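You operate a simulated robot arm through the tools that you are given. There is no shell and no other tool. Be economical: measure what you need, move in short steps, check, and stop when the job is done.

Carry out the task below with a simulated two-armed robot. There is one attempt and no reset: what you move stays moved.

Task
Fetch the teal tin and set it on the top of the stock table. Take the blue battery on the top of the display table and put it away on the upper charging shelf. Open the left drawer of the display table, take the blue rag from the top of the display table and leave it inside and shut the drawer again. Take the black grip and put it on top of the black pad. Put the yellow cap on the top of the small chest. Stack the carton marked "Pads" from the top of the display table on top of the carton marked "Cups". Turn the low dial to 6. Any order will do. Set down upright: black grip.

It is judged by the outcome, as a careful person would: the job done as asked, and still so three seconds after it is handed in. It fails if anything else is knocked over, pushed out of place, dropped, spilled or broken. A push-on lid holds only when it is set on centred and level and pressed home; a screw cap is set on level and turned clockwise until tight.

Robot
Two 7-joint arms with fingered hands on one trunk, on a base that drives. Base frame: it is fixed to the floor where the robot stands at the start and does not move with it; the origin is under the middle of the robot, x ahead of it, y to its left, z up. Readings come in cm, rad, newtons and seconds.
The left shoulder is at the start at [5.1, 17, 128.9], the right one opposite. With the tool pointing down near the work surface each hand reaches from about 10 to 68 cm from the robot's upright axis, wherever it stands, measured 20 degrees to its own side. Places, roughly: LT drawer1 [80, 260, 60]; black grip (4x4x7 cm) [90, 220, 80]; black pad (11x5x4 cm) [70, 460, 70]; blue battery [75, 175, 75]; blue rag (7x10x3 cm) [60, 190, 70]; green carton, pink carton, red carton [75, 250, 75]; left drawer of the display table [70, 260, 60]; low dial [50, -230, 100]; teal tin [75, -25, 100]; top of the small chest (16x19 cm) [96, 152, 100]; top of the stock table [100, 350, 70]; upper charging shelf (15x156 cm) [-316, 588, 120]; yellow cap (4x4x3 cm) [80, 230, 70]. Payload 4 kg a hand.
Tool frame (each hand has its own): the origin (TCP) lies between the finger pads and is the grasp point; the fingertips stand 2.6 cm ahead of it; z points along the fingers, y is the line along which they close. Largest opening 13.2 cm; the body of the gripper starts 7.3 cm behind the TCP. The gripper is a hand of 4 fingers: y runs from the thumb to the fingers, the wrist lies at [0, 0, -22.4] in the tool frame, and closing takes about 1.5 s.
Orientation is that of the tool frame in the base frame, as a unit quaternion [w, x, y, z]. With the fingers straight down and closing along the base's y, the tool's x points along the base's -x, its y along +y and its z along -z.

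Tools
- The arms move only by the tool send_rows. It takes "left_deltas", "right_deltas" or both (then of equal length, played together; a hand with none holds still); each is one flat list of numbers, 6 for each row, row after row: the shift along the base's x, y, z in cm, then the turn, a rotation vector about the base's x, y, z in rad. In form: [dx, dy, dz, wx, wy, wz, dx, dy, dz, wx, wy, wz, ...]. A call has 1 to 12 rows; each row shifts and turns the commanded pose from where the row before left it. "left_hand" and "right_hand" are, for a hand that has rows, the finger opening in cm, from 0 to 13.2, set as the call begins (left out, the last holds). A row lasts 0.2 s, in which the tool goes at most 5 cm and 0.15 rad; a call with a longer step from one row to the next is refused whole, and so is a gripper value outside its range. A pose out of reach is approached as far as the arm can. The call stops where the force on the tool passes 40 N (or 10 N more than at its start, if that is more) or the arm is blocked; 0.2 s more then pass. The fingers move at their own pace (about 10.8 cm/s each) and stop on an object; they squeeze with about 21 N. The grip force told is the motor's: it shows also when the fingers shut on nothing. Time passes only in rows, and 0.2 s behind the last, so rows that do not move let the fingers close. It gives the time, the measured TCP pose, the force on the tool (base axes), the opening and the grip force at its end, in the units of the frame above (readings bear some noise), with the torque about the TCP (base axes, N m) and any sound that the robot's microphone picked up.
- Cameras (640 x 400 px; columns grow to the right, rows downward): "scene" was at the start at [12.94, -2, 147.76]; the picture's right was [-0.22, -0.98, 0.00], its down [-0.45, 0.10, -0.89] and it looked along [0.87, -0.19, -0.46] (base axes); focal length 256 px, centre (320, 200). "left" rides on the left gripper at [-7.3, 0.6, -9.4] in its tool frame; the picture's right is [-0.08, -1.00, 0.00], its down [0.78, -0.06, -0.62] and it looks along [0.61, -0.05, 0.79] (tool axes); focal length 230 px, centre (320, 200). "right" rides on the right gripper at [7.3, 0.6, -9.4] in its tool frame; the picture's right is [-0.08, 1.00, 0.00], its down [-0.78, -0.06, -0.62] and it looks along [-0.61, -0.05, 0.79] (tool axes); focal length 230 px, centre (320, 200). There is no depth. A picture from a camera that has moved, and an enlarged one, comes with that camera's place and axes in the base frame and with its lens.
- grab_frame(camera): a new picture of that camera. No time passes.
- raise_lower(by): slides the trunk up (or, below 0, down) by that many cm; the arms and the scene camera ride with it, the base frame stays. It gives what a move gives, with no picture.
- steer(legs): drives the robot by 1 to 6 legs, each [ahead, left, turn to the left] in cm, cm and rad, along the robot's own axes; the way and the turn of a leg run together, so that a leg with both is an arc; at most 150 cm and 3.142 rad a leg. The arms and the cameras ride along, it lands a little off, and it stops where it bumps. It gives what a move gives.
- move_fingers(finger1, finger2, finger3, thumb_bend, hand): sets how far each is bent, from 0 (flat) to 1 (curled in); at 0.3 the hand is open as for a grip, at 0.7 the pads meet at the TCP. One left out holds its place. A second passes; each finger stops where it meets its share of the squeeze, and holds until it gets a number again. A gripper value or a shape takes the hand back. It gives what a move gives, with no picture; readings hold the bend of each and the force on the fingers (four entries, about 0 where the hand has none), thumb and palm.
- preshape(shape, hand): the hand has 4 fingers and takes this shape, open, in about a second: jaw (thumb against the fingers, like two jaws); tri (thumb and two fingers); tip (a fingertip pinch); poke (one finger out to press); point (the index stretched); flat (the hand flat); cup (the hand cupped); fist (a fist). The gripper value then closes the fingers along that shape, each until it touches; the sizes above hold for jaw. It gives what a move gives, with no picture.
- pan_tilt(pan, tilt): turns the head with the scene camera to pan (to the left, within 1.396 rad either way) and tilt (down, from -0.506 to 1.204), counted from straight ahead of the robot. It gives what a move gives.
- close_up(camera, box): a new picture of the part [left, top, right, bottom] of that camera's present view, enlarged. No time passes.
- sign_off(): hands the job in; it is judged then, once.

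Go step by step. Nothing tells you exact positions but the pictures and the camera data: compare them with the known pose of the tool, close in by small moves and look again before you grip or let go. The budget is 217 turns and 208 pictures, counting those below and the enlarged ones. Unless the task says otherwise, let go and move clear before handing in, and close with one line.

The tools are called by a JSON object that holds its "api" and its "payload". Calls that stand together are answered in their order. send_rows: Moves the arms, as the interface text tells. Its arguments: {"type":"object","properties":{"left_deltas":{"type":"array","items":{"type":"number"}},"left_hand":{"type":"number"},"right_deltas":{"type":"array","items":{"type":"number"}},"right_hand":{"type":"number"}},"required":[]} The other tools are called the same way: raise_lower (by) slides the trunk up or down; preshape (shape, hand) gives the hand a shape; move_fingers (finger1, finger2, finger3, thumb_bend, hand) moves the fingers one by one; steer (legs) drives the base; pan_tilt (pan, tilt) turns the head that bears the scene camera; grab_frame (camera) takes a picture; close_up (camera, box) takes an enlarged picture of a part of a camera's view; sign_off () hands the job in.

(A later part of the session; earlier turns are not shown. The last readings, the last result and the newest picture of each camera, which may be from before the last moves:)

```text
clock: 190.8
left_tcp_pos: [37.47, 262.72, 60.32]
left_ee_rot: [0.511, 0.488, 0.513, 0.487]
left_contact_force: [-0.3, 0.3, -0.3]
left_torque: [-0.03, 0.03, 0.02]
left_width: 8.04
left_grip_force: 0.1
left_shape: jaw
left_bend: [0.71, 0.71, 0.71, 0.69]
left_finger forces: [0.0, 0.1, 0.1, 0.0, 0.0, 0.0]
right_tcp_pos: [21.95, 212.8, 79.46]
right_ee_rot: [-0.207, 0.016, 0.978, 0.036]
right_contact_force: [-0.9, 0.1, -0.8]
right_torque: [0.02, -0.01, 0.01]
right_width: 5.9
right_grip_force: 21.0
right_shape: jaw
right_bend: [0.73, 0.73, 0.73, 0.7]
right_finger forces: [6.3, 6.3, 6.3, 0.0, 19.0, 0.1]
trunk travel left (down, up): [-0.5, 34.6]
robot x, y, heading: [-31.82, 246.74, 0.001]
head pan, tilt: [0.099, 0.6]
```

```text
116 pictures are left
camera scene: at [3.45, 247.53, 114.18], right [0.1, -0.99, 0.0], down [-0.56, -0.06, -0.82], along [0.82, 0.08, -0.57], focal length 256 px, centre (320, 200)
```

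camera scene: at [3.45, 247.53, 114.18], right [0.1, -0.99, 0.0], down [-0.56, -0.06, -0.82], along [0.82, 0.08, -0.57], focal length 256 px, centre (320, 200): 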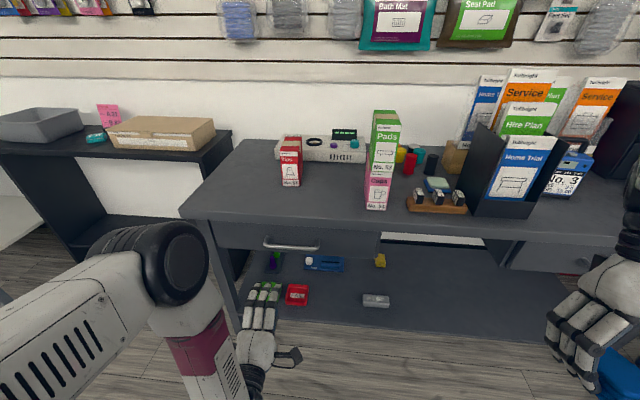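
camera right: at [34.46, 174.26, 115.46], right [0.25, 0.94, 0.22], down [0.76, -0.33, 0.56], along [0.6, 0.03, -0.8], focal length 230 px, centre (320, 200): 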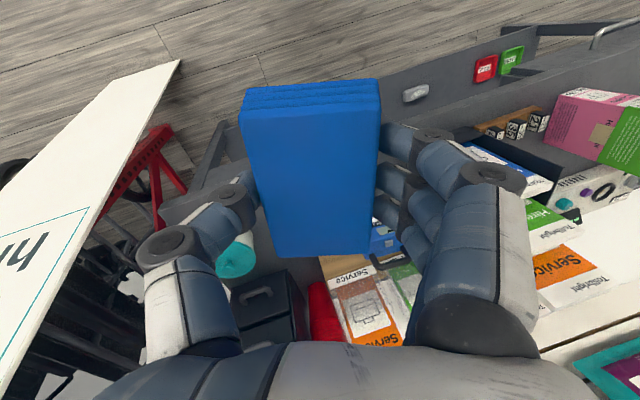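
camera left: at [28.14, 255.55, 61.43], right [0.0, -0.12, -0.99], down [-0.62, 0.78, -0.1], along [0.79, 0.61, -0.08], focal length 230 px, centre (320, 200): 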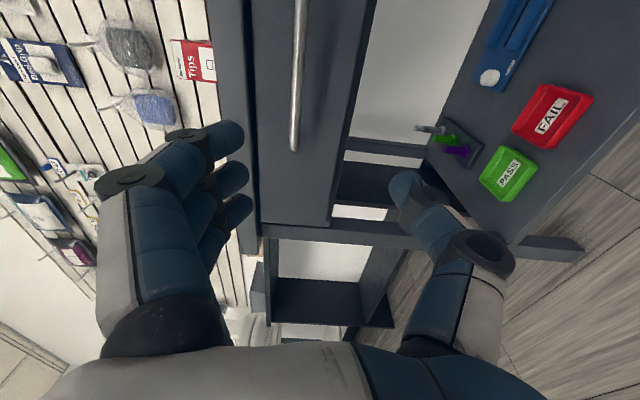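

Now well measured: bar at ≈[54.1,260.5,63.2]. Align in y/z, and advance to just short of it.

{"api": "send_rows", "payload": {"left_deltas": [0, -2, 2.7, 0, 0, 0, 3, 0, 0, 0, 0, 0, 3, 0, 0, 0, 0, 0, 3, 0, 0, 0, 0, 0, 2.5, 0, 0, 0, 0, 0], "left_hand": 5}}

{"api": "grab_frame", "payload": {"camera": "left"}}

{"api": "close_up", "payload": {"camera": "scene", "box": [200, 200, 400, 325]}}

```text
clock: 191.9
left_tcp_pos: [48.74, 260.78, 63.03]
left_ee_rot: [0.51, 0.488, 0.513, 0.488]
left_contact_force: [-0.6, -0.1, 0.0]
left_torque: [0.0, -0.01, -0.03]
left_width: 5.05
left_grip_force: 0.0
left_shape: jaw
left_bend: [0.73, 0.73, 0.73, 0.7]
left_finger forces: [0.0, 0.0, 0.0, 0.1, 0.0, 0.0]
right_tcp_pos: [21.88, 212.95, 79.57]
right_ee_rot: [-0.206, 0.016, 0.978, 0.036]
right_contact_force: [0.6, 0.4, -0.1]
right_torque: [0.02, 0.01, -0.02]
right_width: 5.91
right_grip_force: 20.4
right_shape: jaw
right_bend: [0.73, 0.73, 0.73, 0.7]
right_finger forces: [6.3, 6.3, 6.3, 0.0, 18.9, 0.0]
trunk travel left (down, up): [-0.5, 34.6]
robot x, y, heading: [-31.88, 246.55, -0.003]
head pan, tilt: [0.099, 0.6]
```

```text
115 pictures are left
camera left: at [39.47, 253.56, 64.21], right [0.0, -0.12, -0.99], down [-0.62, 0.78, -0.1], along [0.79, 0.61, -0.08], focal length 230 px, centre (320, 200)
```

left: 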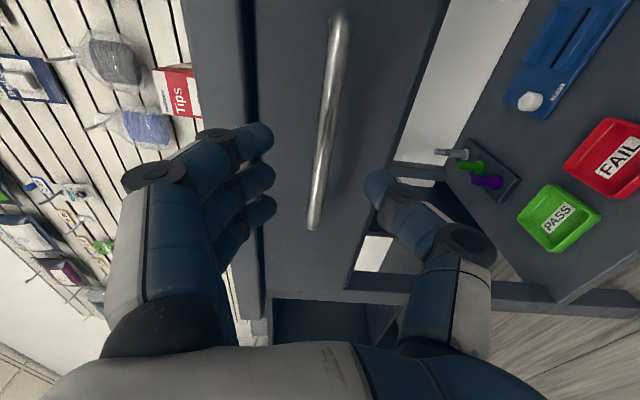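

```text
3.20 times, centred on (300, 262) of scene
camera zoom: at [3.43, 247.53, 114.19], right [0.1, -0.99, 0.0], down [-0.56, -0.06, -0.82], along [0.82, 0.08, -0.57], focal length 818 px, centre (384, 0)
```

zoom: 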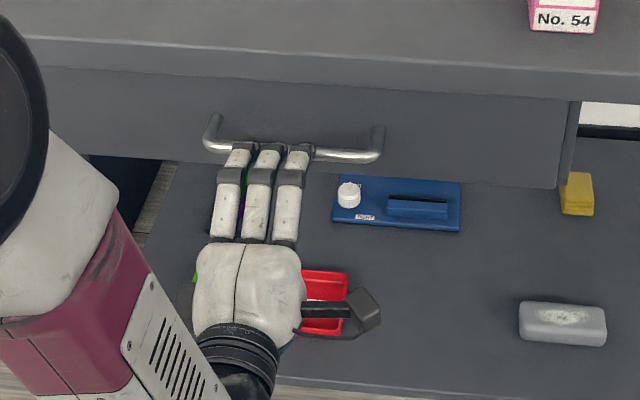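

The bar lies between the fingers. Advance 4.6 cm and close.

{"api": "send_rows", "payload": {"left_deltas": [2, 0, 0, 0, 0, 0, 1.5, 0, 0, 0, 0, 0, 1.1, 0, 0, 0, 0, 0]}}

{"api": "send_rows", "payload": {"left_deltas": [0, 0, 0, 0, 0, 0, 0, 0, 0, 0, 0, 0, 0, 0, 0, 0, 0, 0, 0, 0, 0, 0, 0, 0, 0, 0, 0, 0, 0, 0, 0, 0, 0, 0, 0, 0], "left_hand": 0}}

{"api": "grab_frame", "payload": {"camera": "left"}}

```text
clock: 192.8
left_tcp_pos: [53.41, 260.85, 63.09]
left_ee_rot: [0.51, 0.488, 0.514, 0.488]
left_contact_force: [0.2, 0.5, 0.0]
left_torque: [0.0, 0.04, 0.0]
left_width: 5.03
left_grip_force: 0.1
left_shape: jaw
left_bend: [0.73, 0.73, 0.73, 0.7]
left_finger forces: [0.0, 0.1, 0.1, 0.1, 0.1, 0.0]
right_tcp_pos: [21.9, 212.74, 79.68]
right_ee_rot: [-0.206, 0.016, 0.978, 0.035]
right_contact_force: [-0.5, 0.0, -0.4]
right_torque: [-0.01, 0.02, 0.02]
right_width: 5.91
right_grip_force: 20.7
right_shape: jaw
right_bend: [0.73, 0.73, 0.73, 0.7]
right_finger forces: [6.3, 6.2, 6.3, 0.0, 19.0, 0.0]
trunk travel left (down, up): [-0.5, 34.6]
robot x, y, heading: [-32.04, 246.84, 0.003]
head pan, tilt: [0.099, 0.6]
```

```text
clock: 194.2
left_tcp_pos: [53.54, 260.88, 62.92]
left_ee_rot: [0.511, 0.488, 0.513, 0.487]
left_contact_force: [2.0, -0.5, -4.0]
left_torque: [0.0, 0.02, -0.04]
left_width: 0.0
left_grip_force: 20.7
left_shape: jaw
left_bend: [0.65, 0.66, 0.67, 0.72]
left_finger forces: [4.4, 5.1, 4.4, 0.0, 16.2, 0.0]
right_tcp_pos: [22.05, 212.86, 79.47]
right_ee_rot: [-0.206, 0.016, 0.978, 0.036]
right_contact_force: [0.2, 0.4, -0.6]
right_torque: [-0.04, -0.05, 0.02]
right_width: 5.92
right_grip_force: 21.0
right_shape: jaw
right_bend: [0.73, 0.73, 0.73, 0.7]
right_finger forces: [6.1, 6.3, 6.4, 0.1, 19.0, 0.0]
trunk travel left (down, up): [-0.5, 34.6]
robot x, y, heading: [-31.92, 246.77, 0.006]
head pan, tilt: [0.099, 0.6]
```

```text
113 pictures are left
camera left: at [44.15, 253.61, 64.12], right [0.0, -0.12, -0.99], down [-0.62, 0.78, -0.1], along [0.79, 0.61, -0.08], focal length 230 px, centre (320, 200)
```

left: 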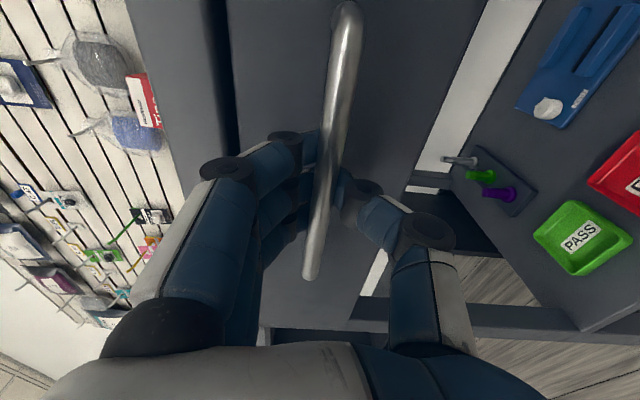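

The bar is clasped. Pull the drawer by driving back 18 cm.

{"api": "steer", "payload": {"legs": [[-18, 0, 0]]}}

{"api": "grab_frame", "payload": {"camera": "scene"}}

{"api": "grab_frame", "payload": {"camera": "left"}}

```text
clock: 195.7
left_tcp_pos: [35.84, 260.72, 63.04]
left_ee_rot: [0.51, 0.489, 0.513, 0.488]
left_contact_force: [1.3, 0.0, -4.0]
left_torque: [0.02, -0.01, -0.02]
left_width: 0.02
left_grip_force: 21.2
left_shape: jaw
left_bend: [0.68, 0.66, 0.7, 0.72]
left_finger forces: [2.1, 0.0, 2.0, 0.0, 13.9, 0.1]
right_tcp_pos: [4.07, 212.87, 79.57]
right_ee_rot: [-0.206, 0.017, 0.978, 0.035]
right_contact_force: [-0.1, -0.6, -0.9]
right_torque: [0.0, -0.02, 0.04]
right_width: 5.89
right_grip_force: 21.0
right_shape: jaw
right_bend: [0.73, 0.73, 0.73, 0.7]
right_finger forces: [6.2, 6.3, 6.2, 0.0, 19.0, 0.1]
trunk travel left (down, up): [-0.5, 34.6]
robot x, y, heading: [-49.56, 246.95, 0.001]
head pan, tilt: [0.099, 0.6]
```

```text
112 pictures are left
camera scene: at [-14.26, 247.51, 114.18], right [0.1, -0.99, 0.0], down [-0.56, -0.06, -0.82], along [0.82, 0.08, -0.57], focal length 256 px, centre (320, 200)
```

scene: 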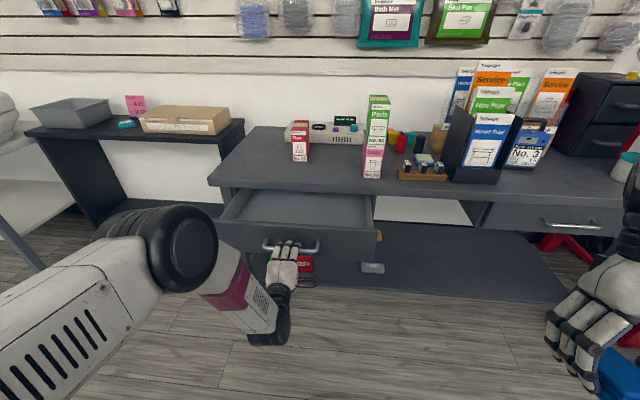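

```text
111 pictures are left
camera left: at [26.45, 253.56, 64.16], right [0.0, -0.12, -0.99], down [-0.62, 0.78, -0.1], along [0.79, 0.61, -0.08], focal length 230 px, centre (320, 200)
```

left: 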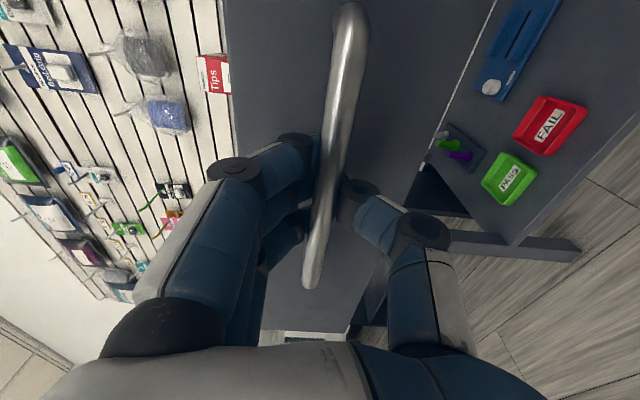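

Drawer is open ~18 cm and empty. Release the handle, back off, raise the trunk and reposition for the right hand to drop in the rag.

{"api": "send_rows", "payload": {"left_deltas": [0, 0, 0, 0, 0, 0, 0, 0, 0, 0, 0, 0, 0, 0, 0, 0, 0, 0, 0, 0, 0, 0, 0, 0], "left_hand": 6}}

{"api": "steer", "payload": {"legs": [[-14, 0, 0]]}}

{"api": "raise_lower", "payload": {"by": 14}}

{"api": "steer", "payload": {"legs": [[0, 24, 0]]}}

{"api": "grab_frame", "payload": {"camera": "scene"}}

```text
clock: 196.7
left_tcp_pos: [35.69, 260.78, 62.99]
left_ee_rot: [0.51, 0.488, 0.513, 0.488]
left_contact_force: [-0.3, -0.2, 0.8]
left_torque: [0.02, -0.01, 0.03]
left_width: 5.96
left_grip_force: 0.0
left_shape: jaw
left_bend: [0.73, 0.73, 0.73, 0.7]
left_finger forces: [0.0, 0.0, 0.1, 0.0, 0.0, 0.1]
right_tcp_pos: [4.13, 212.82, 79.52]
right_ee_rot: [-0.206, 0.016, 0.978, 0.035]
right_contact_force: [-0.6, 0.7, -0.5]
right_torque: [0.0, -0.01, 0.01]
right_width: 5.9
right_grip_force: 21.1
right_shape: jaw
right_bend: [0.73, 0.73, 0.73, 0.7]
right_finger forces: [6.3, 6.3, 6.3, 0.0, 19.0, 0.1]
trunk travel left (down, up): [-0.5, 34.6]
robot x, y, heading: [-49.51, 247.03, -0.001]
head pan, tilt: [0.099, 0.6]
```

```text
clock: 198.0
left_tcp_pos: [22.26, 261.04, 63.03]
left_ee_rot: [0.509, 0.487, 0.514, 0.49]
left_contact_force: [0.3, -0.2, -0.3]
left_torque: [-0.03, -0.01, -0.02]
left_width: 5.92
left_grip_force: 0.1
left_shape: jaw
left_bend: [0.73, 0.73, 0.73, 0.7]
left_finger forces: [0.0, 0.1, 0.0, 0.0, 0.1, 0.0]
right_tcp_pos: [-9.03, 213.17, 79.67]
right_ee_rot: [-0.206, 0.014, 0.978, 0.036]
right_contact_force: [0.0, 0.2, -0.4]
right_torque: [0.02, -0.05, 0.04]
right_width: 5.92
right_grip_force: 21.2
right_shape: jaw
right_bend: [0.73, 0.73, 0.73, 0.7]
right_finger forces: [6.3, 6.2, 6.4, 0.0, 18.9, 0.0]
trunk travel left (down, up): [-0.5, 34.6]
robot x, y, heading: [-63.05, 246.7, 0.006]
head pan, tilt: [0.099, 0.6]
```

```text
clock: 199.6
left_tcp_pos: [22.27, 261.11, 76.84]
left_ee_rot: [0.509, 0.488, 0.515, 0.489]
left_contact_force: [0.6, 0.6, -1.1]
left_torque: [0.0, -0.02, -0.01]
left_width: 5.95
left_grip_force: 0.0
left_shape: jaw
left_bend: [0.73, 0.73, 0.73, 0.7]
left_finger forces: [0.1, 0.0, 0.1, 0.1, 0.0, 0.0]
right_tcp_pos: [-9.18, 212.51, 93.55]
right_ee_rot: [-0.203, 0.022, 0.978, 0.041]
right_contact_force: [-0.8, 0.0, -1.0]
right_torque: [-0.02, 0.0, 0.02]
right_width: 5.91
right_grip_force: 20.8
right_shape: jaw
right_bend: [0.73, 0.73, 0.73, 0.7]
right_finger forces: [6.3, 6.2, 6.3, 0.0, 18.9, 0.0]
trunk travel left (down, up): [-14.5, 20.6]
robot x, y, heading: [-63.09, 246.58, 0.005]
head pan, tilt: [0.099, 0.6]
```

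```text
clock: 202.4
left_tcp_pos: [22.38, 285.07, 77.15]
left_ee_rot: [0.511, 0.489, 0.512, 0.487]
left_contact_force: [-0.8, -0.2, 0.3]
left_torque: [0.0, 0.0, 0.01]
left_width: 5.96
left_grip_force: 0.1
left_shape: jaw
left_bend: [0.73, 0.73, 0.73, 0.7]
left_finger forces: [0.0, 0.0, 0.0, 0.1, 0.0, 0.1]
right_tcp_pos: [-9.62, 236.56, 93.47]
right_ee_rot: [-0.206, 0.025, 0.977, 0.04]
right_contact_force: [-0.4, 0.2, -0.1]
right_torque: [0.0, -0.02, 0.01]
right_width: 5.9
right_grip_force: 21.1
right_shape: jaw
right_bend: [0.73, 0.73, 0.73, 0.7]
right_finger forces: [6.3, 6.3, 6.4, 0.0, 18.8, 0.1]
trunk travel left (down, up): [-14.5, 20.6]
robot x, y, heading: [-63.16, 270.9, 0.004]
head pan, tilt: [0.099, 0.6]
```

```text
110 pictures are left
camera scene: at [-42.31, 271.82, 130.66], right [0.1, -1.0, 0.0], down [-0.56, -0.06, -0.83], along [0.82, 0.08, -0.56], focal length 256 px, centre (320, 200)
```

scene: 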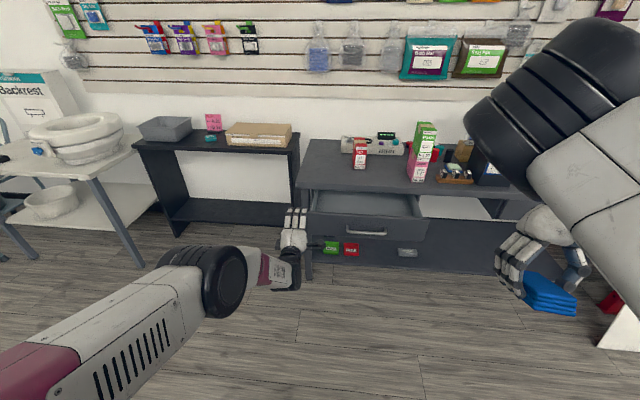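

Lift the left hand clear and level the right wrist before driving up to the drawer.

{"api": "send_rows", "payload": {"left_deltas": [0, 0, 4, 0, 0, 0, 0, 0, 4, 0, 0, 0, 0, 0, 4, 0, 0, 0, 0, 0, 4, 0, 0, 0, 0, 0, 4, 0, 0, 0, 0, 0, 4, 0, 0, 0, 0, 0, 4, 0, 0, 0, 0, 0, 2, 0, 0, 0], "right_deltas": [0, 0, 1, -0.025, -0.1, 0.016, 0, 0, 1, -0.025, -0.1, 0.016, 0, 0, 1, -0.025, -0.1, 0.016, 0, 0, 1, -0.022, -0.11, 0.016, 0, 0, 1, 0, 0, 0, 0, 0, 1, 0, 0, 0, 0, 0, 1, 0, 0, 0, 0, 0, 1, 0, 0, 0]}}

{"api": "steer", "payload": {"legs": [[58, 0, 0]]}}

{"api": "grab_frame", "payload": {"camera": "scene"}}

{"api": "grab_frame", "payload": {"camera": "right"}}

```text
clock: 204.2
left_tcp_pos: [22.18, 285.07, 106.96]
left_ee_rot: [0.51, 0.487, 0.514, 0.488]
left_contact_force: [-0.2, 0.0, -0.3]
left_torque: [0.0, 0.01, -0.01]
left_width: 5.94
left_grip_force: 0.0
left_shape: jaw
left_bend: [0.73, 0.73, 0.73, 0.7]
left_finger forces: [0.1, 0.0, 0.0, 0.1, 0.0, 0.0]
right_tcp_pos: [-10.35, 235.14, 100.68]
right_ee_rot: [-0.008, 0.018, 1.0, 0.014]
right_contact_force: [0.4, -0.2, -0.2]
right_torque: [0.03, 0.0, 0.02]
right_width: 5.88
right_grip_force: 20.9
right_shape: jaw
right_bend: [0.73, 0.73, 0.73, 0.7]
right_finger forces: [6.2, 6.3, 6.4, 0.0, 18.8, 0.1]
trunk travel left (down, up): [-14.5, 20.6]
robot x, y, heading: [-63.07, 270.77, 0.0]
head pan, tilt: [0.099, 0.6]
```

```text
clock: 207.5
left_tcp_pos: [80.1, 285.49, 106.91]
left_ee_rot: [0.51, 0.487, 0.514, 0.488]
left_contact_force: [-1.1, -0.5, -0.2]
left_torque: [0.03, 0.01, 0.0]
left_width: 5.97
left_grip_force: 0.1
left_shape: jaw
left_bend: [0.73, 0.73, 0.73, 0.7]
left_finger forces: [0.1, 0.0, 0.0, 0.0, 0.0, 0.0]
right_tcp_pos: [47.93, 235.61, 101.18]
right_ee_rot: [-0.002, 0.015, 1.0, 0.016]
right_contact_force: [0.4, -0.4, -0.5]
right_torque: [0.03, 0.02, -0.03]
right_width: 5.94
right_grip_force: 21.2
right_shape: jaw
right_bend: [0.73, 0.73, 0.73, 0.7]
right_finger forces: [6.3, 6.2, 6.3, 0.0, 18.7, 0.1]
trunk travel left (down, up): [-14.5, 20.6]
robot x, y, heading: [-5.44, 270.98, 0.002]
head pan, tilt: [0.099, 0.6]
```

```text
109 pictures are left
camera scene: at [15.54, 271.94, 130.66], right [0.1, -0.99, 0.0], down [-0.56, -0.06, -0.82], along [0.82, 0.08, -0.57], focal length 256 px, centre (320, 200)
```

scene: 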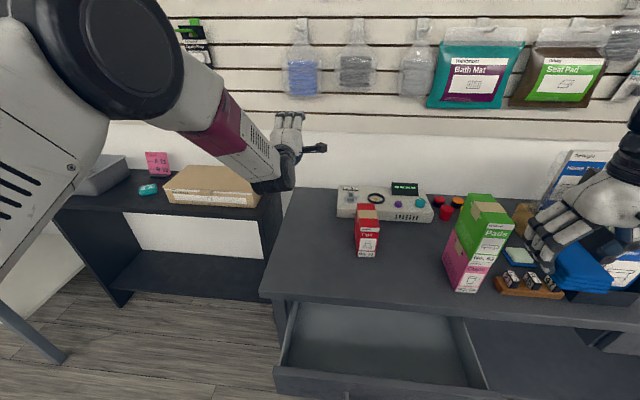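

```text
108 pictures are left
camera right: at [40.57, 236.03, 110.44], right [0.11, 0.99, 0.03], down [0.79, -0.1, 0.61], along [0.61, -0.04, -0.79], focal length 230 px, centre (320, 200)
```

right: 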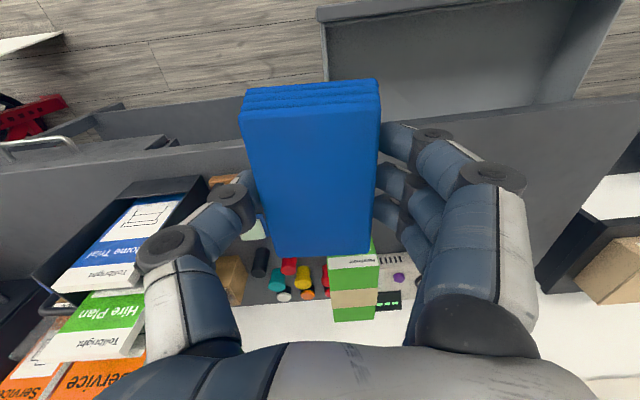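

Move the rag over the drawer and lower partway.

{"api": "send_rows", "payload": {"right_deltas": [-0.2, 3.7, 0, 0.01, 0, 0, -0.2, 3.7, 0, 0.01, 0, 0, -0.2, 3.7, 0, 0.01, 0, 0, 0, 3.7, 0, 0, 0, 0, 0, 3.7, 0, 0, 0, 0, 0, 0, -4, 0, 0, 0, 0, 0, -4, 0, 0, 0, 0, 0, -4, 0, 0, 0, 0, 0, -4, 0, 0, 0, 0, 0, -4, 0, 0, 0]}}

{"api": "pan_tilt", "payload": {"pan": -0.2, "tilt": 0.8}}

{"api": "grab_frame", "payload": {"camera": "scene"}}

{"api": "grab_frame", "payload": {"camera": "right"}}

```text
clock: 209.7
left_tcp_pos: [80.08, 285.49, 106.76]
left_ee_rot: [0.509, 0.488, 0.514, 0.488]
left_contact_force: [0.2, -0.1, 0.1]
left_torque: [0.01, 0.0, 0.04]
left_width: 5.97
left_grip_force: 0.0
left_shape: jaw
left_bend: [0.73, 0.73, 0.73, 0.7]
left_finger forces: [0.0, 0.0, 0.0, 0.0, 0.1, 0.0]
right_tcp_pos: [48.43, 252.99, 82.04]
right_ee_rot: [0.003, 0.045, 0.997, 0.057]
right_contact_force: [0.0, 0.5, -1.0]
right_torque: [-0.01, 0.0, -0.01]
right_width: 5.9
right_grip_force: 20.6
right_shape: jaw
right_bend: [0.73, 0.73, 0.73, 0.7]
right_finger forces: [6.3, 6.3, 6.2, 0.0, 18.7, 0.1]
trunk travel left (down, up): [-14.5, 20.6]
robot x, y, heading: [-4.99, 270.98, 0.005]
head pan, tilt: [0.099, 0.6]
```

```text
clock: 210.5
left_tcp_pos: [79.97, 285.44, 107.0]
left_ee_rot: [0.51, 0.488, 0.513, 0.489]
left_contact_force: [-1.3, 0.0, 0.3]
left_torque: [0.0, -0.03, 0.0]
left_width: 5.96
left_grip_force: 0.1
left_shape: jaw
left_bend: [0.73, 0.73, 0.73, 0.7]
left_finger forces: [0.0, 0.1, 0.0, 0.0, 0.1, 0.1]
right_tcp_pos: [48.09, 252.8, 81.69]
right_ee_rot: [-0.001, 0.045, 0.997, 0.055]
right_contact_force: [1.5, 0.5, -0.7]
right_torque: [0.01, 0.0, -0.01]
right_width: 5.89
right_grip_force: 21.1
right_shape: jaw
right_bend: [0.73, 0.73, 0.73, 0.7]
right_finger forces: [6.4, 6.3, 6.3, 0.0, 18.8, 0.0]
trunk travel left (down, up): [-14.5, 20.6]
robot x, y, heading: [-5.58, 270.76, 0.002]
head pan, tilt: [-0.201, 0.799]
```

```text
107 pictures are left
camera scene: at [14.64, 269.46, 128.98], right [-0.2, -0.98, 0.0], down [-0.7, 0.14, -0.7], along [0.68, -0.14, -0.72], focal length 256 px, centre (320, 200)
```

scene: 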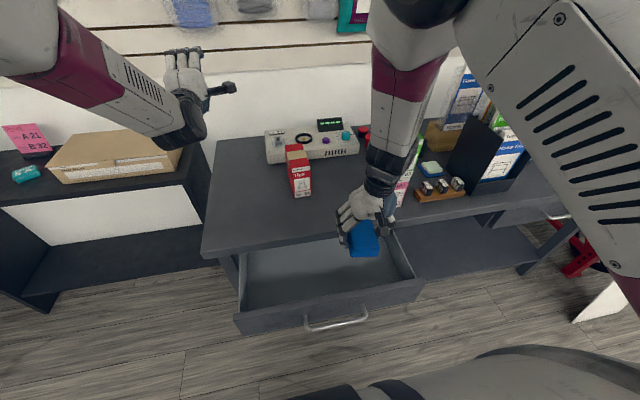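

```text
106 pictures are left
camera right: at [40.7, 253.08, 91.0], right [0.17, 0.98, 0.11], down [0.77, -0.2, 0.6], along [0.61, -0.02, -0.79], focal length 230 px, centre (320, 200)
```

right: 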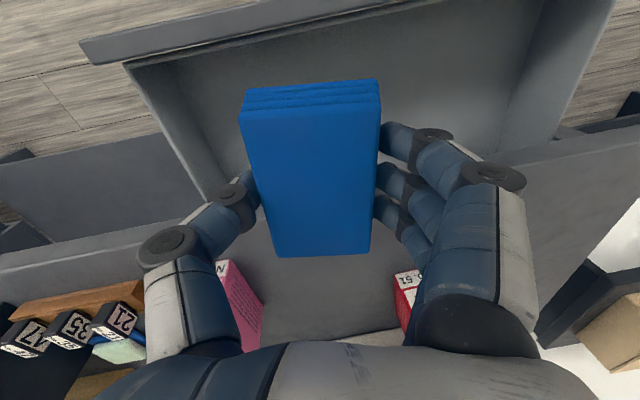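

Level the wrist, shift 0.7 toward me, and lower into the drawer.

{"api": "send_rows", "payload": {"right_deltas": [-0.7, 1, -2, -0.055, 0, 0.045, 0, 0.5, -3, -0.055, 0, 0.045, 0, 0, -3, 0, 0, 0, 0, 0, -3, 0, 0, 0, 0, 0, -3, 0, 0, 0]}}

{"api": "grab_frame", "payload": {"camera": "right"}}

{"api": "close_up", "payload": {"camera": "scene", "box": [220, 180, 460, 330]}}

```text
clock: 211.7
left_tcp_pos: [80.09, 285.4, 106.79]
left_ee_rot: [0.51, 0.488, 0.514, 0.488]
left_contact_force: [0.2, 0.1, -0.4]
left_torque: [0.0, 0.0, 0.0]
left_width: 5.93
left_grip_force: 0.0
left_shape: jaw
left_bend: [0.73, 0.73, 0.73, 0.7]
left_finger forces: [0.1, 0.0, 0.0, 0.0, 0.0, 0.0]
right_tcp_pos: [47.89, 253.58, 67.76]
right_ee_rot: [0.002, 0.008, 1.0, -0.011]
right_contact_force: [0.1, -0.1, -1.0]
right_torque: [0.0, -0.02, -0.04]
right_width: 5.91
right_grip_force: 20.4
right_shape: jaw
right_bend: [0.73, 0.73, 0.73, 0.7]
right_finger forces: [6.3, 6.2, 6.4, 0.0, 18.8, 0.0]
trunk travel left (down, up): [-14.5, 20.6]
robot x, y, heading: [-5.31, 270.99, 0.005]
head pan, tilt: [-0.201, 0.799]
```

```text
105 pictures are left
camera right: at [40.35, 254.41, 76.99], right [0.09, 1.0, -0.02], down [0.78, -0.06, 0.62], along [0.62, -0.07, -0.78], focal length 230 px, centre (320, 200)
```

right: 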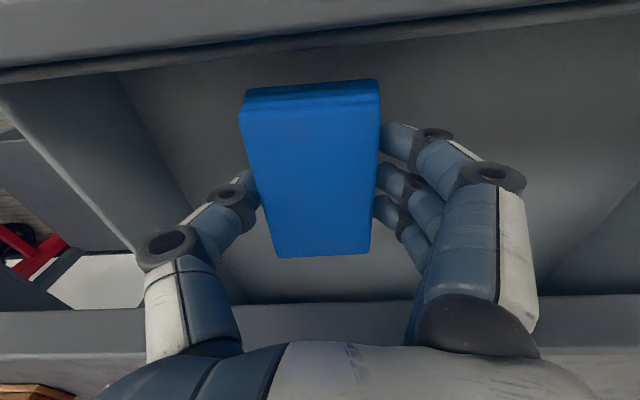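

```text
2.67 times, centred on (340, 255) of scene
camera zoom: at [14.69, 269.45, 128.95], right [-0.2, -0.98, 0.0], down [-0.7, 0.14, -0.7], along [0.68, -0.14, -0.72], focal length 682 px, centre (267, 53)
```

zoom: 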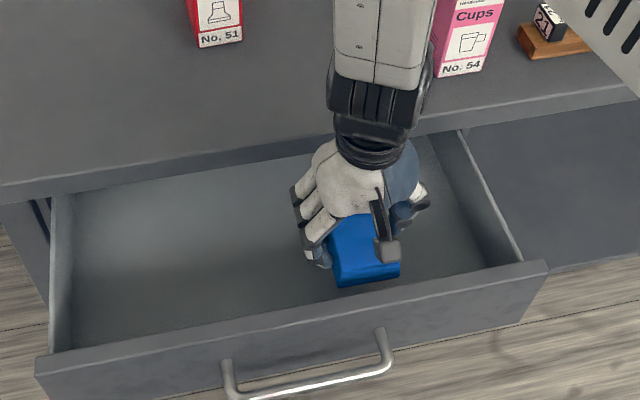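

Good, inside the drawer. Lower guarded to the drawer floor and release.

{"api": "send_rows", "payload": {"right_deltas": [0, 0, -1, 0, 0, 0, 0, 0, -1, 0, 0, 0, 0, 0, -0.7, 0, 0, 0, 0, 0, -0.7, 0, 0, 0, 0, 0, -0.5, 0, 0, 0, 0, 0, -0.5, 0, 0, 0, 0, 0, -0.5, 0, 0, 0, 0, 0, -0.5, 0, 0, 0, 0, 0, -0.5, 0, 0, 0]}}

{"api": "close_up", "payload": {"camera": "scene", "box": [220, 180, 460, 330]}}

```text
clock: 213.9
left_tcp_pos: [80.06, 285.42, 106.91]
left_ee_rot: [0.51, 0.487, 0.514, 0.489]
left_contact_force: [0.1, -0.7, -0.3]
left_torque: [-0.01, -0.01, -0.01]
left_width: 5.97
left_grip_force: 0.1
left_shape: jaw
left_bend: [0.73, 0.73, 0.73, 0.7]
left_finger forces: [0.1, 0.0, 0.1, 0.1, 0.0, 0.0]
right_tcp_pos: [48.01, 252.61, 61.67]
right_ee_rot: [0.002, 0.014, 1.0, -0.018]
right_contact_force: [0.0, 0.6, 0.3]
right_torque: [-0.01, 0.03, -0.01]
right_width: 5.92
right_grip_force: 21.1
right_shape: jaw
right_bend: [0.73, 0.73, 0.73, 0.7]
right_finger forces: [6.2, 6.3, 6.4, 0.0, 18.9, 0.0]
trunk travel left (down, up): [-14.5, 20.6]
robot x, y, heading: [-4.92, 271.13, 0.001]
head pan, tilt: [-0.201, 0.799]
stopped in row 9 (right hand): the arm was blocked; the commanded pose is now the measured one
```

```text
2.67 times, centred on (340, 255) of scene
camera zoom: at [14.63, 269.42, 128.98], right [-0.2, -0.98, 0.0], down [-0.7, 0.14, -0.7], along [0.68, -0.14, -0.72], focal length 682 px, centre (267, 53)
```

zoom: 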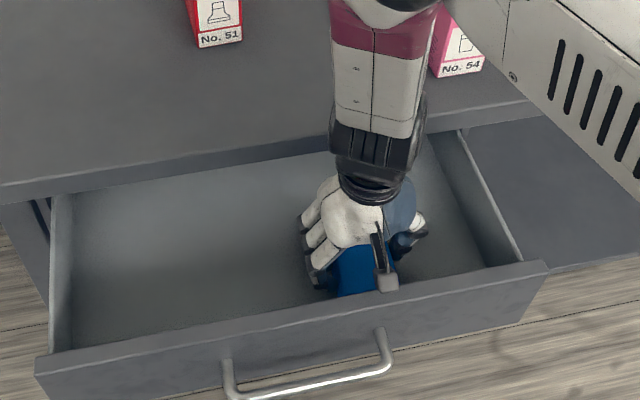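

Arm limit reached; use the trunk to go the last bit.

{"api": "raise_lower", "payload": {"by": -1.5}}

{"api": "grab_frame", "payload": {"camera": "right"}}

```text
clock: 214.4
left_tcp_pos: [79.92, 285.59, 105.21]
left_ee_rot: [0.508, 0.489, 0.515, 0.487]
left_contact_force: [-0.1, -0.4, -0.1]
left_torque: [-0.01, -0.02, 0.04]
left_width: 5.94
left_grip_force: 0.0
left_shape: jaw
left_bend: [0.73, 0.73, 0.73, 0.7]
left_finger forces: [0.0, 0.1, 0.0, 0.0, 0.0, 0.0]
right_tcp_pos: [48.29, 249.4, 60.38]
right_ee_rot: [-0.001, 0.055, 0.998, -0.015]
right_contact_force: [-0.4, 8.3, 18.0]
right_torque: [0.6, -0.06, 0.06]
right_width: 6.0
right_grip_force: 20.6
right_shape: jaw
right_bend: [0.74, 0.74, 0.74, 0.71]
right_finger forces: [9.6, 9.6, 10.0, 0.0, 19.0, 0.1]
trunk travel left (down, up): [-13.3, 21.8]
robot x, y, heading: [-4.97, 271.29, 0.004]
head pan, tilt: [-0.201, 0.799]
stopped: the force on the tool passed its limit at 79 N (the readings are from after the stop); the commanded pose is now the measured one
```

```text
102 pictures are left
camera right: at [40.91, 251.09, 69.65], right [0.18, 0.98, -0.03], down [0.78, -0.13, 0.62], along [0.6, -0.14, -0.79], focal length 230 px, centre (320, 200)
```

right: 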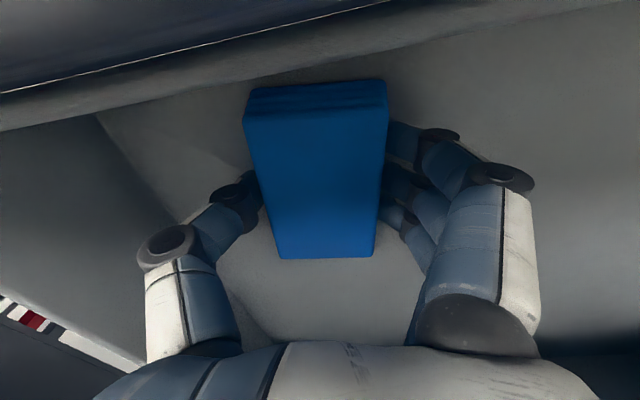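

Touching the drawer floor. Release and rise straight out.

{"api": "send_rows", "payload": {"right_deltas": [0, 0, 0.3, 0, 0, 0, 0, 0, 0, 0, 0, 0, 0, 0, 0, 0, 0, 0, 0, 0, 0, 0, 0, 0], "right_hand": 8.5}}

{"api": "send_rows", "payload": {"right_deltas": [0, 0, 1.5, 0, 0, 0, 0, 0, 3, 0, 0, 0, 0, 0, 4, 0, 0, 0, 0, 0, 4, 0, 0, 0, 0, 0, 4, 0, 0, 0, 0, 0, 4, 0, 0, 0, 0, 0, 4, 0, 0, 0, 0, 0, 4, 0, 0, 0, 0, 0, 4, 0, 0, 0, 0, 0, 4, 0, 0, 0]}}

{"api": "grab_frame", "payload": {"camera": "right"}}

{"api": "grab_frame", "payload": {"camera": "scene"}}

```text
clock: 215.4
left_tcp_pos: [80.11, 285.38, 105.02]
left_ee_rot: [0.508, 0.49, 0.516, 0.486]
left_contact_force: [-0.5, -0.4, 0.4]
left_torque: [-0.01, -0.01, 0.0]
left_width: 5.98
left_grip_force: 0.1
left_shape: jaw
left_bend: [0.73, 0.73, 0.73, 0.7]
left_finger forces: [0.0, 0.1, 0.1, 0.1, 0.0, 0.1]
right_tcp_pos: [48.16, 248.86, 60.46]
right_ee_rot: [-0.002, 0.062, 0.998, -0.015]
right_contact_force: [0.2, 0.7, 0.2]
right_torque: [-0.01, -0.03, -0.02]
right_width: 8.46
right_grip_force: 0.0
right_shape: jaw
right_bend: [0.7, 0.7, 0.7, 0.68]
right_finger forces: [0.0, 0.0, 0.1, 0.1, 0.0, 0.1]
trunk travel left (down, up): [-13.3, 21.8]
robot x, y, heading: [-5.29, 270.85, 0.004]
head pan, tilt: [-0.201, 0.799]
```

```text
clock: 217.6
left_tcp_pos: [80.0, 285.34, 104.96]
left_ee_rot: [0.507, 0.49, 0.516, 0.486]
left_contact_force: [-0.4, -0.7, -0.4]
left_torque: [-0.04, -0.03, 0.02]
left_width: 5.95
left_grip_force: 0.0
left_shape: jaw
left_bend: [0.73, 0.73, 0.73, 0.7]
left_finger forces: [0.0, 0.1, 0.0, 0.0, 0.0, 0.1]
right_tcp_pos: [47.62, 248.84, 96.59]
right_ee_rot: [-0.015, 0.073, 0.997, 0.018]
right_contact_force: [-0.2, 0.0, 0.2]
right_torque: [-0.05, -0.02, 0.01]
right_width: 8.47
right_grip_force: 0.0
right_shape: jaw
right_bend: [0.7, 0.7, 0.7, 0.68]
right_finger forces: [0.0, 0.1, 0.1, 0.0, 0.1, 0.0]
trunk travel left (down, up): [-13.3, 21.8]
robot x, y, heading: [-5.48, 270.83, 0.003]
head pan, tilt: [-0.201, 0.799]
```

```text
101 pictures are left
camera right: at [40.54, 250.13, 106.09], right [0.22, 0.97, 0.03], down [0.78, -0.2, 0.59], along [0.58, -0.11, -0.81], focal length 230 px, centre (320, 200)
```

right: 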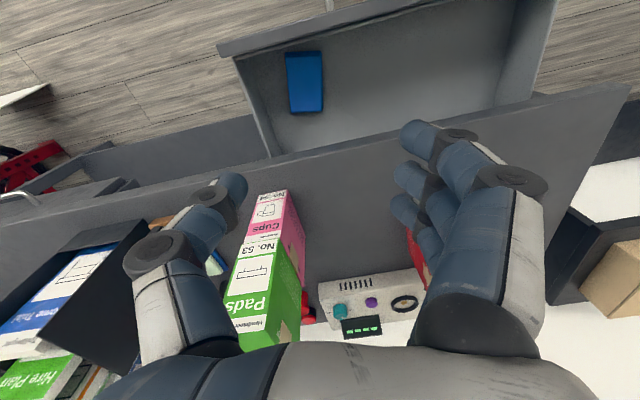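

```text
100 pictures are left
camera scene: at [16.44, 268.92, 129.45], right [-0.24, -0.97, 0.0], down [-0.54, 0.13, -0.83], along [0.81, -0.2, -0.55], focal length 256 px, centre (320, 200)
```

scene: 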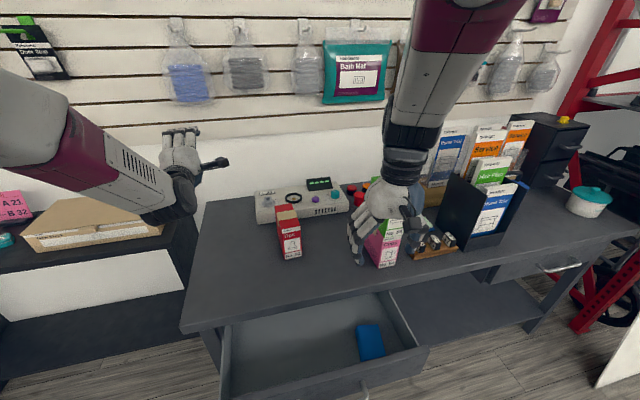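

Rag lies in the drawer. Now return to the handle-grip pose to push it shut.

{"api": "steer", "payload": {"legs": [[-58, 0, 0], [0, -24, 0]]}}

{"api": "raise_lower", "payload": {"by": -12.5}}

{"api": "send_rows", "payload": {"left_deltas": [0, 0, -4, 0, 0, 0, 0, 0, -4, 0, 0, 0, 0, 0, -4, 0, 0, 0, 0, 0, -4, 0, 0, 0, 0, 0, -4, 0, 0, 0, 0, 0, -4, 0, 0, 0, 0, 0, -4, 0, 0, 0, 0, 0, -1.3, 0, 0, 0], "left_hand": 6}}

{"api": "grab_frame", "payload": {"camera": "left"}}

{"api": "grab_frame", "payload": {"camera": "scene"}}

```text
clock: 223.2
left_tcp_pos: [22.23, 261.79, 104.99]
left_ee_rot: [0.507, 0.489, 0.516, 0.487]
left_contact_force: [-0.3, 0.0, -0.2]
left_torque: [-0.01, -0.01, 0.02]
left_width: 5.97
left_grip_force: 0.1
left_shape: jaw
left_bend: [0.73, 0.73, 0.73, 0.7]
left_finger forces: [0.0, 0.1, 0.1, 0.1, 0.0, 0.1]
right_tcp_pos: [-9.76, 225.42, 97.28]
right_ee_rot: [-0.005, 0.068, 0.997, 0.019]
right_contact_force: [-0.1, -0.6, -0.6]
right_torque: [0.0, 0.01, -0.01]
right_width: 8.49
right_grip_force: 0.0
right_shape: jaw
right_bend: [0.7, 0.7, 0.7, 0.68]
right_finger forces: [0.0, 0.1, 0.0, 0.0, 0.0, 0.0]
trunk travel left (down, up): [-13.3, 21.8]
robot x, y, heading: [-62.93, 247.71, 0.006]
head pan, tilt: [-0.201, 0.799]
```

```text
clock: 224.7
left_tcp_pos: [22.17, 261.81, 92.74]
left_ee_rot: [0.508, 0.489, 0.516, 0.486]
left_contact_force: [-0.1, 0.1, 0.2]
left_torque: [0.01, 0.01, 0.06]
left_width: 5.97
left_grip_force: 0.0
left_shape: jaw
left_bend: [0.73, 0.73, 0.73, 0.7]
left_finger forces: [0.0, 0.0, 0.0, 0.1, 0.1, 0.0]
right_tcp_pos: [-9.46, 224.87, 71.22]
right_ee_rot: [-0.18, 0.094, 0.978, 0.036]
right_contact_force: [0.5, -0.4, 0.4]
right_torque: [-0.01, -0.02, -0.01]
right_width: 8.47
right_grip_force: 0.1
right_shape: jaw
right_bend: [0.7, 0.7, 0.7, 0.68]
right_finger forces: [0.0, 0.1, 0.0, 0.0, 0.0, 0.0]
trunk travel left (down, up): [-0.8, 34.3]
robot x, y, heading: [-63.09, 247.23, 0.009]
head pan, tilt: [-0.201, 0.799]
```

```text
clock: 226.5
left_tcp_pos: [22.13, 261.59, 63.02]
left_ee_rot: [0.507, 0.49, 0.517, 0.486]
left_contact_force: [0.0, -0.3, 0.1]
left_torque: [0.0, 0.0, 0.03]
left_width: 5.99
left_grip_force: 0.1
left_shape: jaw
left_bend: [0.73, 0.73, 0.73, 0.7]
left_finger forces: [0.1, 0.1, 0.1, 0.1, 0.0, 0.1]
right_tcp_pos: [-9.31, 225.06, 71.4]
right_ee_rot: [-0.179, 0.094, 0.979, 0.037]
right_contact_force: [0.6, 0.1, -0.8]
right_torque: [0.01, -0.02, -0.01]
right_width: 8.48
right_grip_force: 0.1
right_shape: jaw
right_bend: [0.7, 0.7, 0.7, 0.68]
right_finger forces: [0.1, 0.0, 0.0, 0.1, 0.1, 0.1]
trunk travel left (down, up): [-0.8, 34.3]
robot x, y, heading: [-62.87, 247.04, 0.005]
head pan, tilt: [-0.201, 0.799]
```

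```text
99 pictures are left
camera left: at [12.9, 254.46, 64.26], right [-0.01, -0.12, -0.99], down [-0.62, 0.78, -0.09], along [0.78, 0.62, -0.09], focal length 230 px, centre (320, 200)
```

left: 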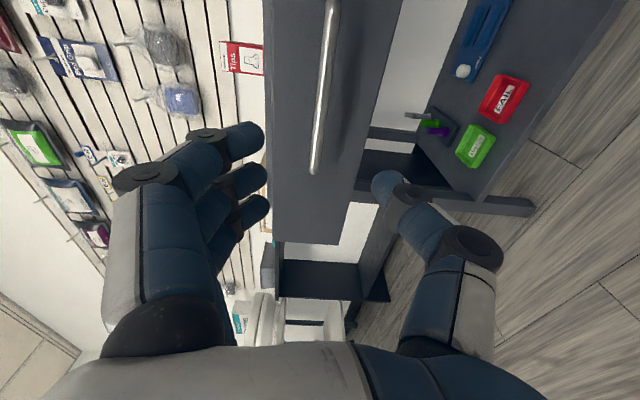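

```text
98 pictures are left
camera scene: at [-28.87, 245.84, 112.86], right [-0.19, -0.98, 0.0], down [-0.7, 0.14, -0.7], along [0.68, -0.14, -0.72], focal length 256 px, centre (320, 200)
```

scene: 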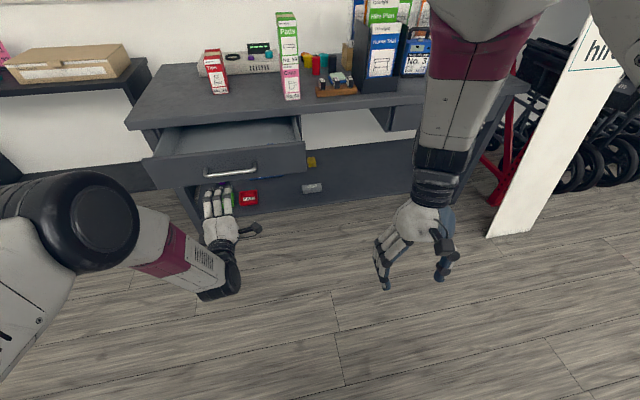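

Advance to the bar, grip it, then push forward.

{"api": "steer", "payload": {"legs": [[13.5, 0, 0]]}}

{"api": "send_rows", "payload": {"left_deltas": [0, 0, 0, 0, 0, 0, 0, 0, 0, 0, 0, 0, 0, 0, 0, 0, 0, 0, 0, 0, 0, 0, 0, 0, 0, 0, 0, 0, 0, 0, 0, 0, 0, 0, 0, 0], "left_hand": 0}}

{"api": "grab_frame", "payload": {"camera": "left"}}

```text
clock: 227.8
left_tcp_pos: [35.79, 261.39, 62.93]
left_ee_rot: [0.507, 0.491, 0.516, 0.485]
left_contact_force: [0.1, 0.7, -0.1]
left_torque: [0.0, -0.01, -0.01]
left_width: 5.96
left_grip_force: 0.1
left_shape: jaw
left_bend: [0.73, 0.73, 0.73, 0.7]
left_finger forces: [0.0, 0.1, 0.1, 0.0, 0.0, 0.1]
right_tcp_pos: [4.17, 224.69, 71.28]
right_ee_rot: [-0.18, 0.097, 0.978, 0.037]
right_contact_force: [-1.0, -0.6, 0.1]
right_torque: [-0.01, 0.03, -0.03]
right_width: 8.46
right_grip_force: 0.1
right_shape: jaw
right_bend: [0.7, 0.7, 0.7, 0.68]
right_finger forces: [0.0, 0.0, 0.1, 0.1, 0.1, 0.0]
trunk travel left (down, up): [-0.8, 34.3]
robot x, y, heading: [-49.39, 247.41, 0.001]
head pan, tilt: [-0.201, 0.799]
```

```text
clock: 229.2
left_tcp_pos: [35.78, 261.4, 63.05]
left_ee_rot: [0.508, 0.491, 0.516, 0.485]
left_contact_force: [2.9, -1.1, -2.2]
left_torque: [0.01, -0.03, -0.04]
left_width: 0.02
left_grip_force: 20.7
left_shape: jaw
left_bend: [0.66, 0.61, 0.66, 0.68]
left_finger forces: [2.5, 0.1, 3.1, 0.0, 0.1, 0.0]
right_tcp_pos: [4.16, 224.76, 71.27]
right_ee_rot: [-0.181, 0.098, 0.978, 0.041]
right_contact_force: [-0.5, 0.1, 0.6]
right_torque: [0.0, -0.02, 0.01]
right_width: 8.49
right_grip_force: 0.1
right_shape: jaw
right_bend: [0.7, 0.7, 0.7, 0.68]
right_finger forces: [0.0, 0.1, 0.0, 0.0, 0.0, 0.1]
trunk travel left (down, up): [-0.8, 34.3]
robot x, y, heading: [-49.64, 247.44, 0.006]
head pan, tilt: [-0.201, 0.799]
```

```text
97 pictures are left
camera left: at [26.42, 254.18, 64.25], right [-0.01, -0.12, -0.99], down [-0.62, 0.78, -0.09], along [0.79, 0.61, -0.09], focal length 230 px, centre (320, 200)
```

left: 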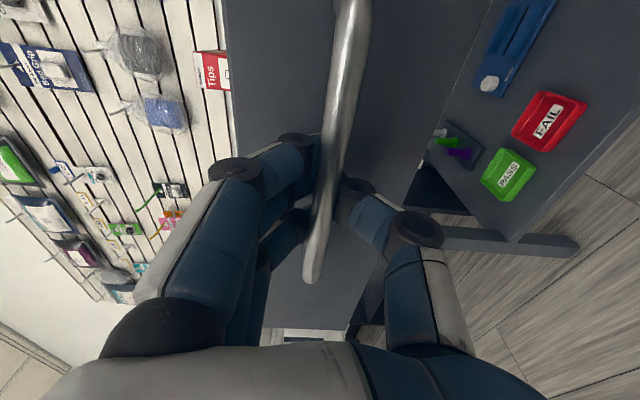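

Push the drawer in by driving 16.5 cm, then finish with guarded arm motion.

{"api": "steer", "payload": {"legs": [[16.5, 0, 0]]}}

{"api": "send_rows", "payload": {"left_deltas": [0.4, 0, 0, 0, 0, 0, 0.4, 0, 0, 0, 0, 0, 0.4, 0, 0, 0, 0, 0, 0.4, 0, 0, 0, 0, 0, 0.4, 0, 0, 0, 0, 0, 0.4, 0, 0, 0, 0, 0, 0.4, 0, 0, 0, 0, 0, 0.4, 0, 0, 0, 0, 0]}}

{"api": "grab_frame", "payload": {"camera": "scene"}}

{"api": "grab_frame", "payload": {"camera": "left"}}

```text
clock: 230.7
left_tcp_pos: [52.23, 261.46, 63.0]
left_ee_rot: [0.507, 0.491, 0.516, 0.485]
left_contact_force: [0.2, 0.9, -3.8]
left_torque: [0.04, -0.05, 0.01]
left_width: 0.0
left_grip_force: 20.7
left_shape: jaw
left_bend: [0.68, 0.62, 0.67, 0.69]
left_finger forces: [0.9, 0.1, 1.5, 0.0, 5.0, 0.0]
right_tcp_pos: [20.65, 224.7, 71.31]
right_ee_rot: [-0.181, 0.1, 0.978, 0.04]
right_contact_force: [0.8, -0.4, 0.7]
right_torque: [-0.02, -0.03, 0.0]
right_width: 8.49
right_grip_force: 0.0
right_shape: jaw
right_bend: [0.7, 0.7, 0.7, 0.68]
right_finger forces: [0.1, 0.0, 0.0, 0.1, 0.0, 0.1]
trunk travel left (down, up): [-0.8, 34.3]
robot x, y, heading: [-32.54, 247.43, -0.005]
head pan, tilt: [-0.201, 0.799]
```

```text
clock: 232.5
left_tcp_pos: [54.99, 261.33, 62.87]
left_ee_rot: [0.507, 0.492, 0.516, 0.483]
left_contact_force: [-24.2, 2.2, 5.0]
left_torque: [-0.05, -0.38, 0.01]
left_width: 0.0
left_grip_force: 20.9
left_shape: jaw
left_bend: [0.68, 0.69, 0.68, 0.72]
left_finger forces: [0.4, 41.6, 1.4, 0.1, 3.5, 0.0]
right_tcp_pos: [20.59, 224.84, 71.42]
right_ee_rot: [-0.179, 0.099, 0.978, 0.041]
right_contact_force: [-0.4, 0.3, -0.1]
right_torque: [-0.02, 0.02, -0.01]
right_width: 8.48
right_grip_force: 0.1
right_shape: jaw
right_bend: [0.7, 0.7, 0.7, 0.68]
right_finger forces: [0.0, 0.0, 0.0, 0.1, 0.0, 0.0]
trunk travel left (down, up): [-0.8, 34.3]
robot x, y, heading: [-32.85, 247.4, 0.002]
head pan, tilt: [-0.201, 0.799]
stopped in row 8 (left hand): the force on the tool passed its limit at 41 N (the readings are from after the stop); the commanded pose is now the measured one
```

```text
96 pictures are left
camera scene: at [0.87, 245.77, 112.95], right [-0.2, -0.98, 0.0], down [-0.7, 0.14, -0.7], along [0.69, -0.14, -0.72], focal length 256 px, centre (320, 200)
```

scene: 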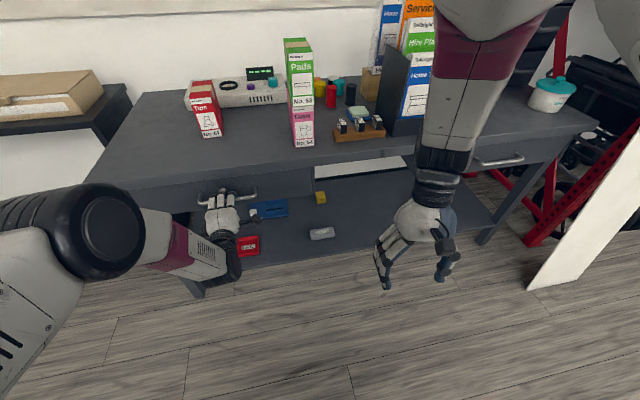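

```text
95 pictures are left
camera left: at [45.73, 254.17, 64.17], right [-0.02, -0.12, -0.99], down [-0.62, 0.78, -0.09], along [0.79, 0.61, -0.09], focal length 230 px, centre (320, 200)
```

left: 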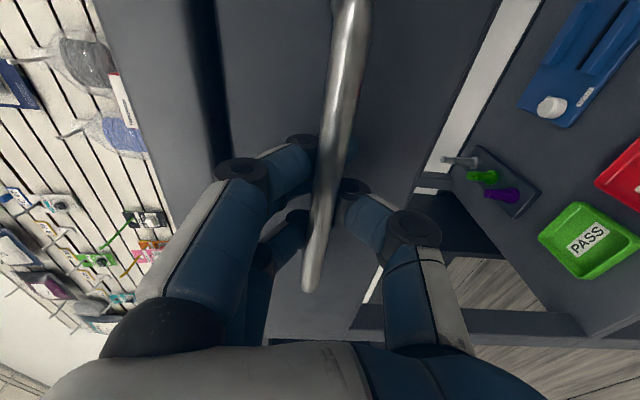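

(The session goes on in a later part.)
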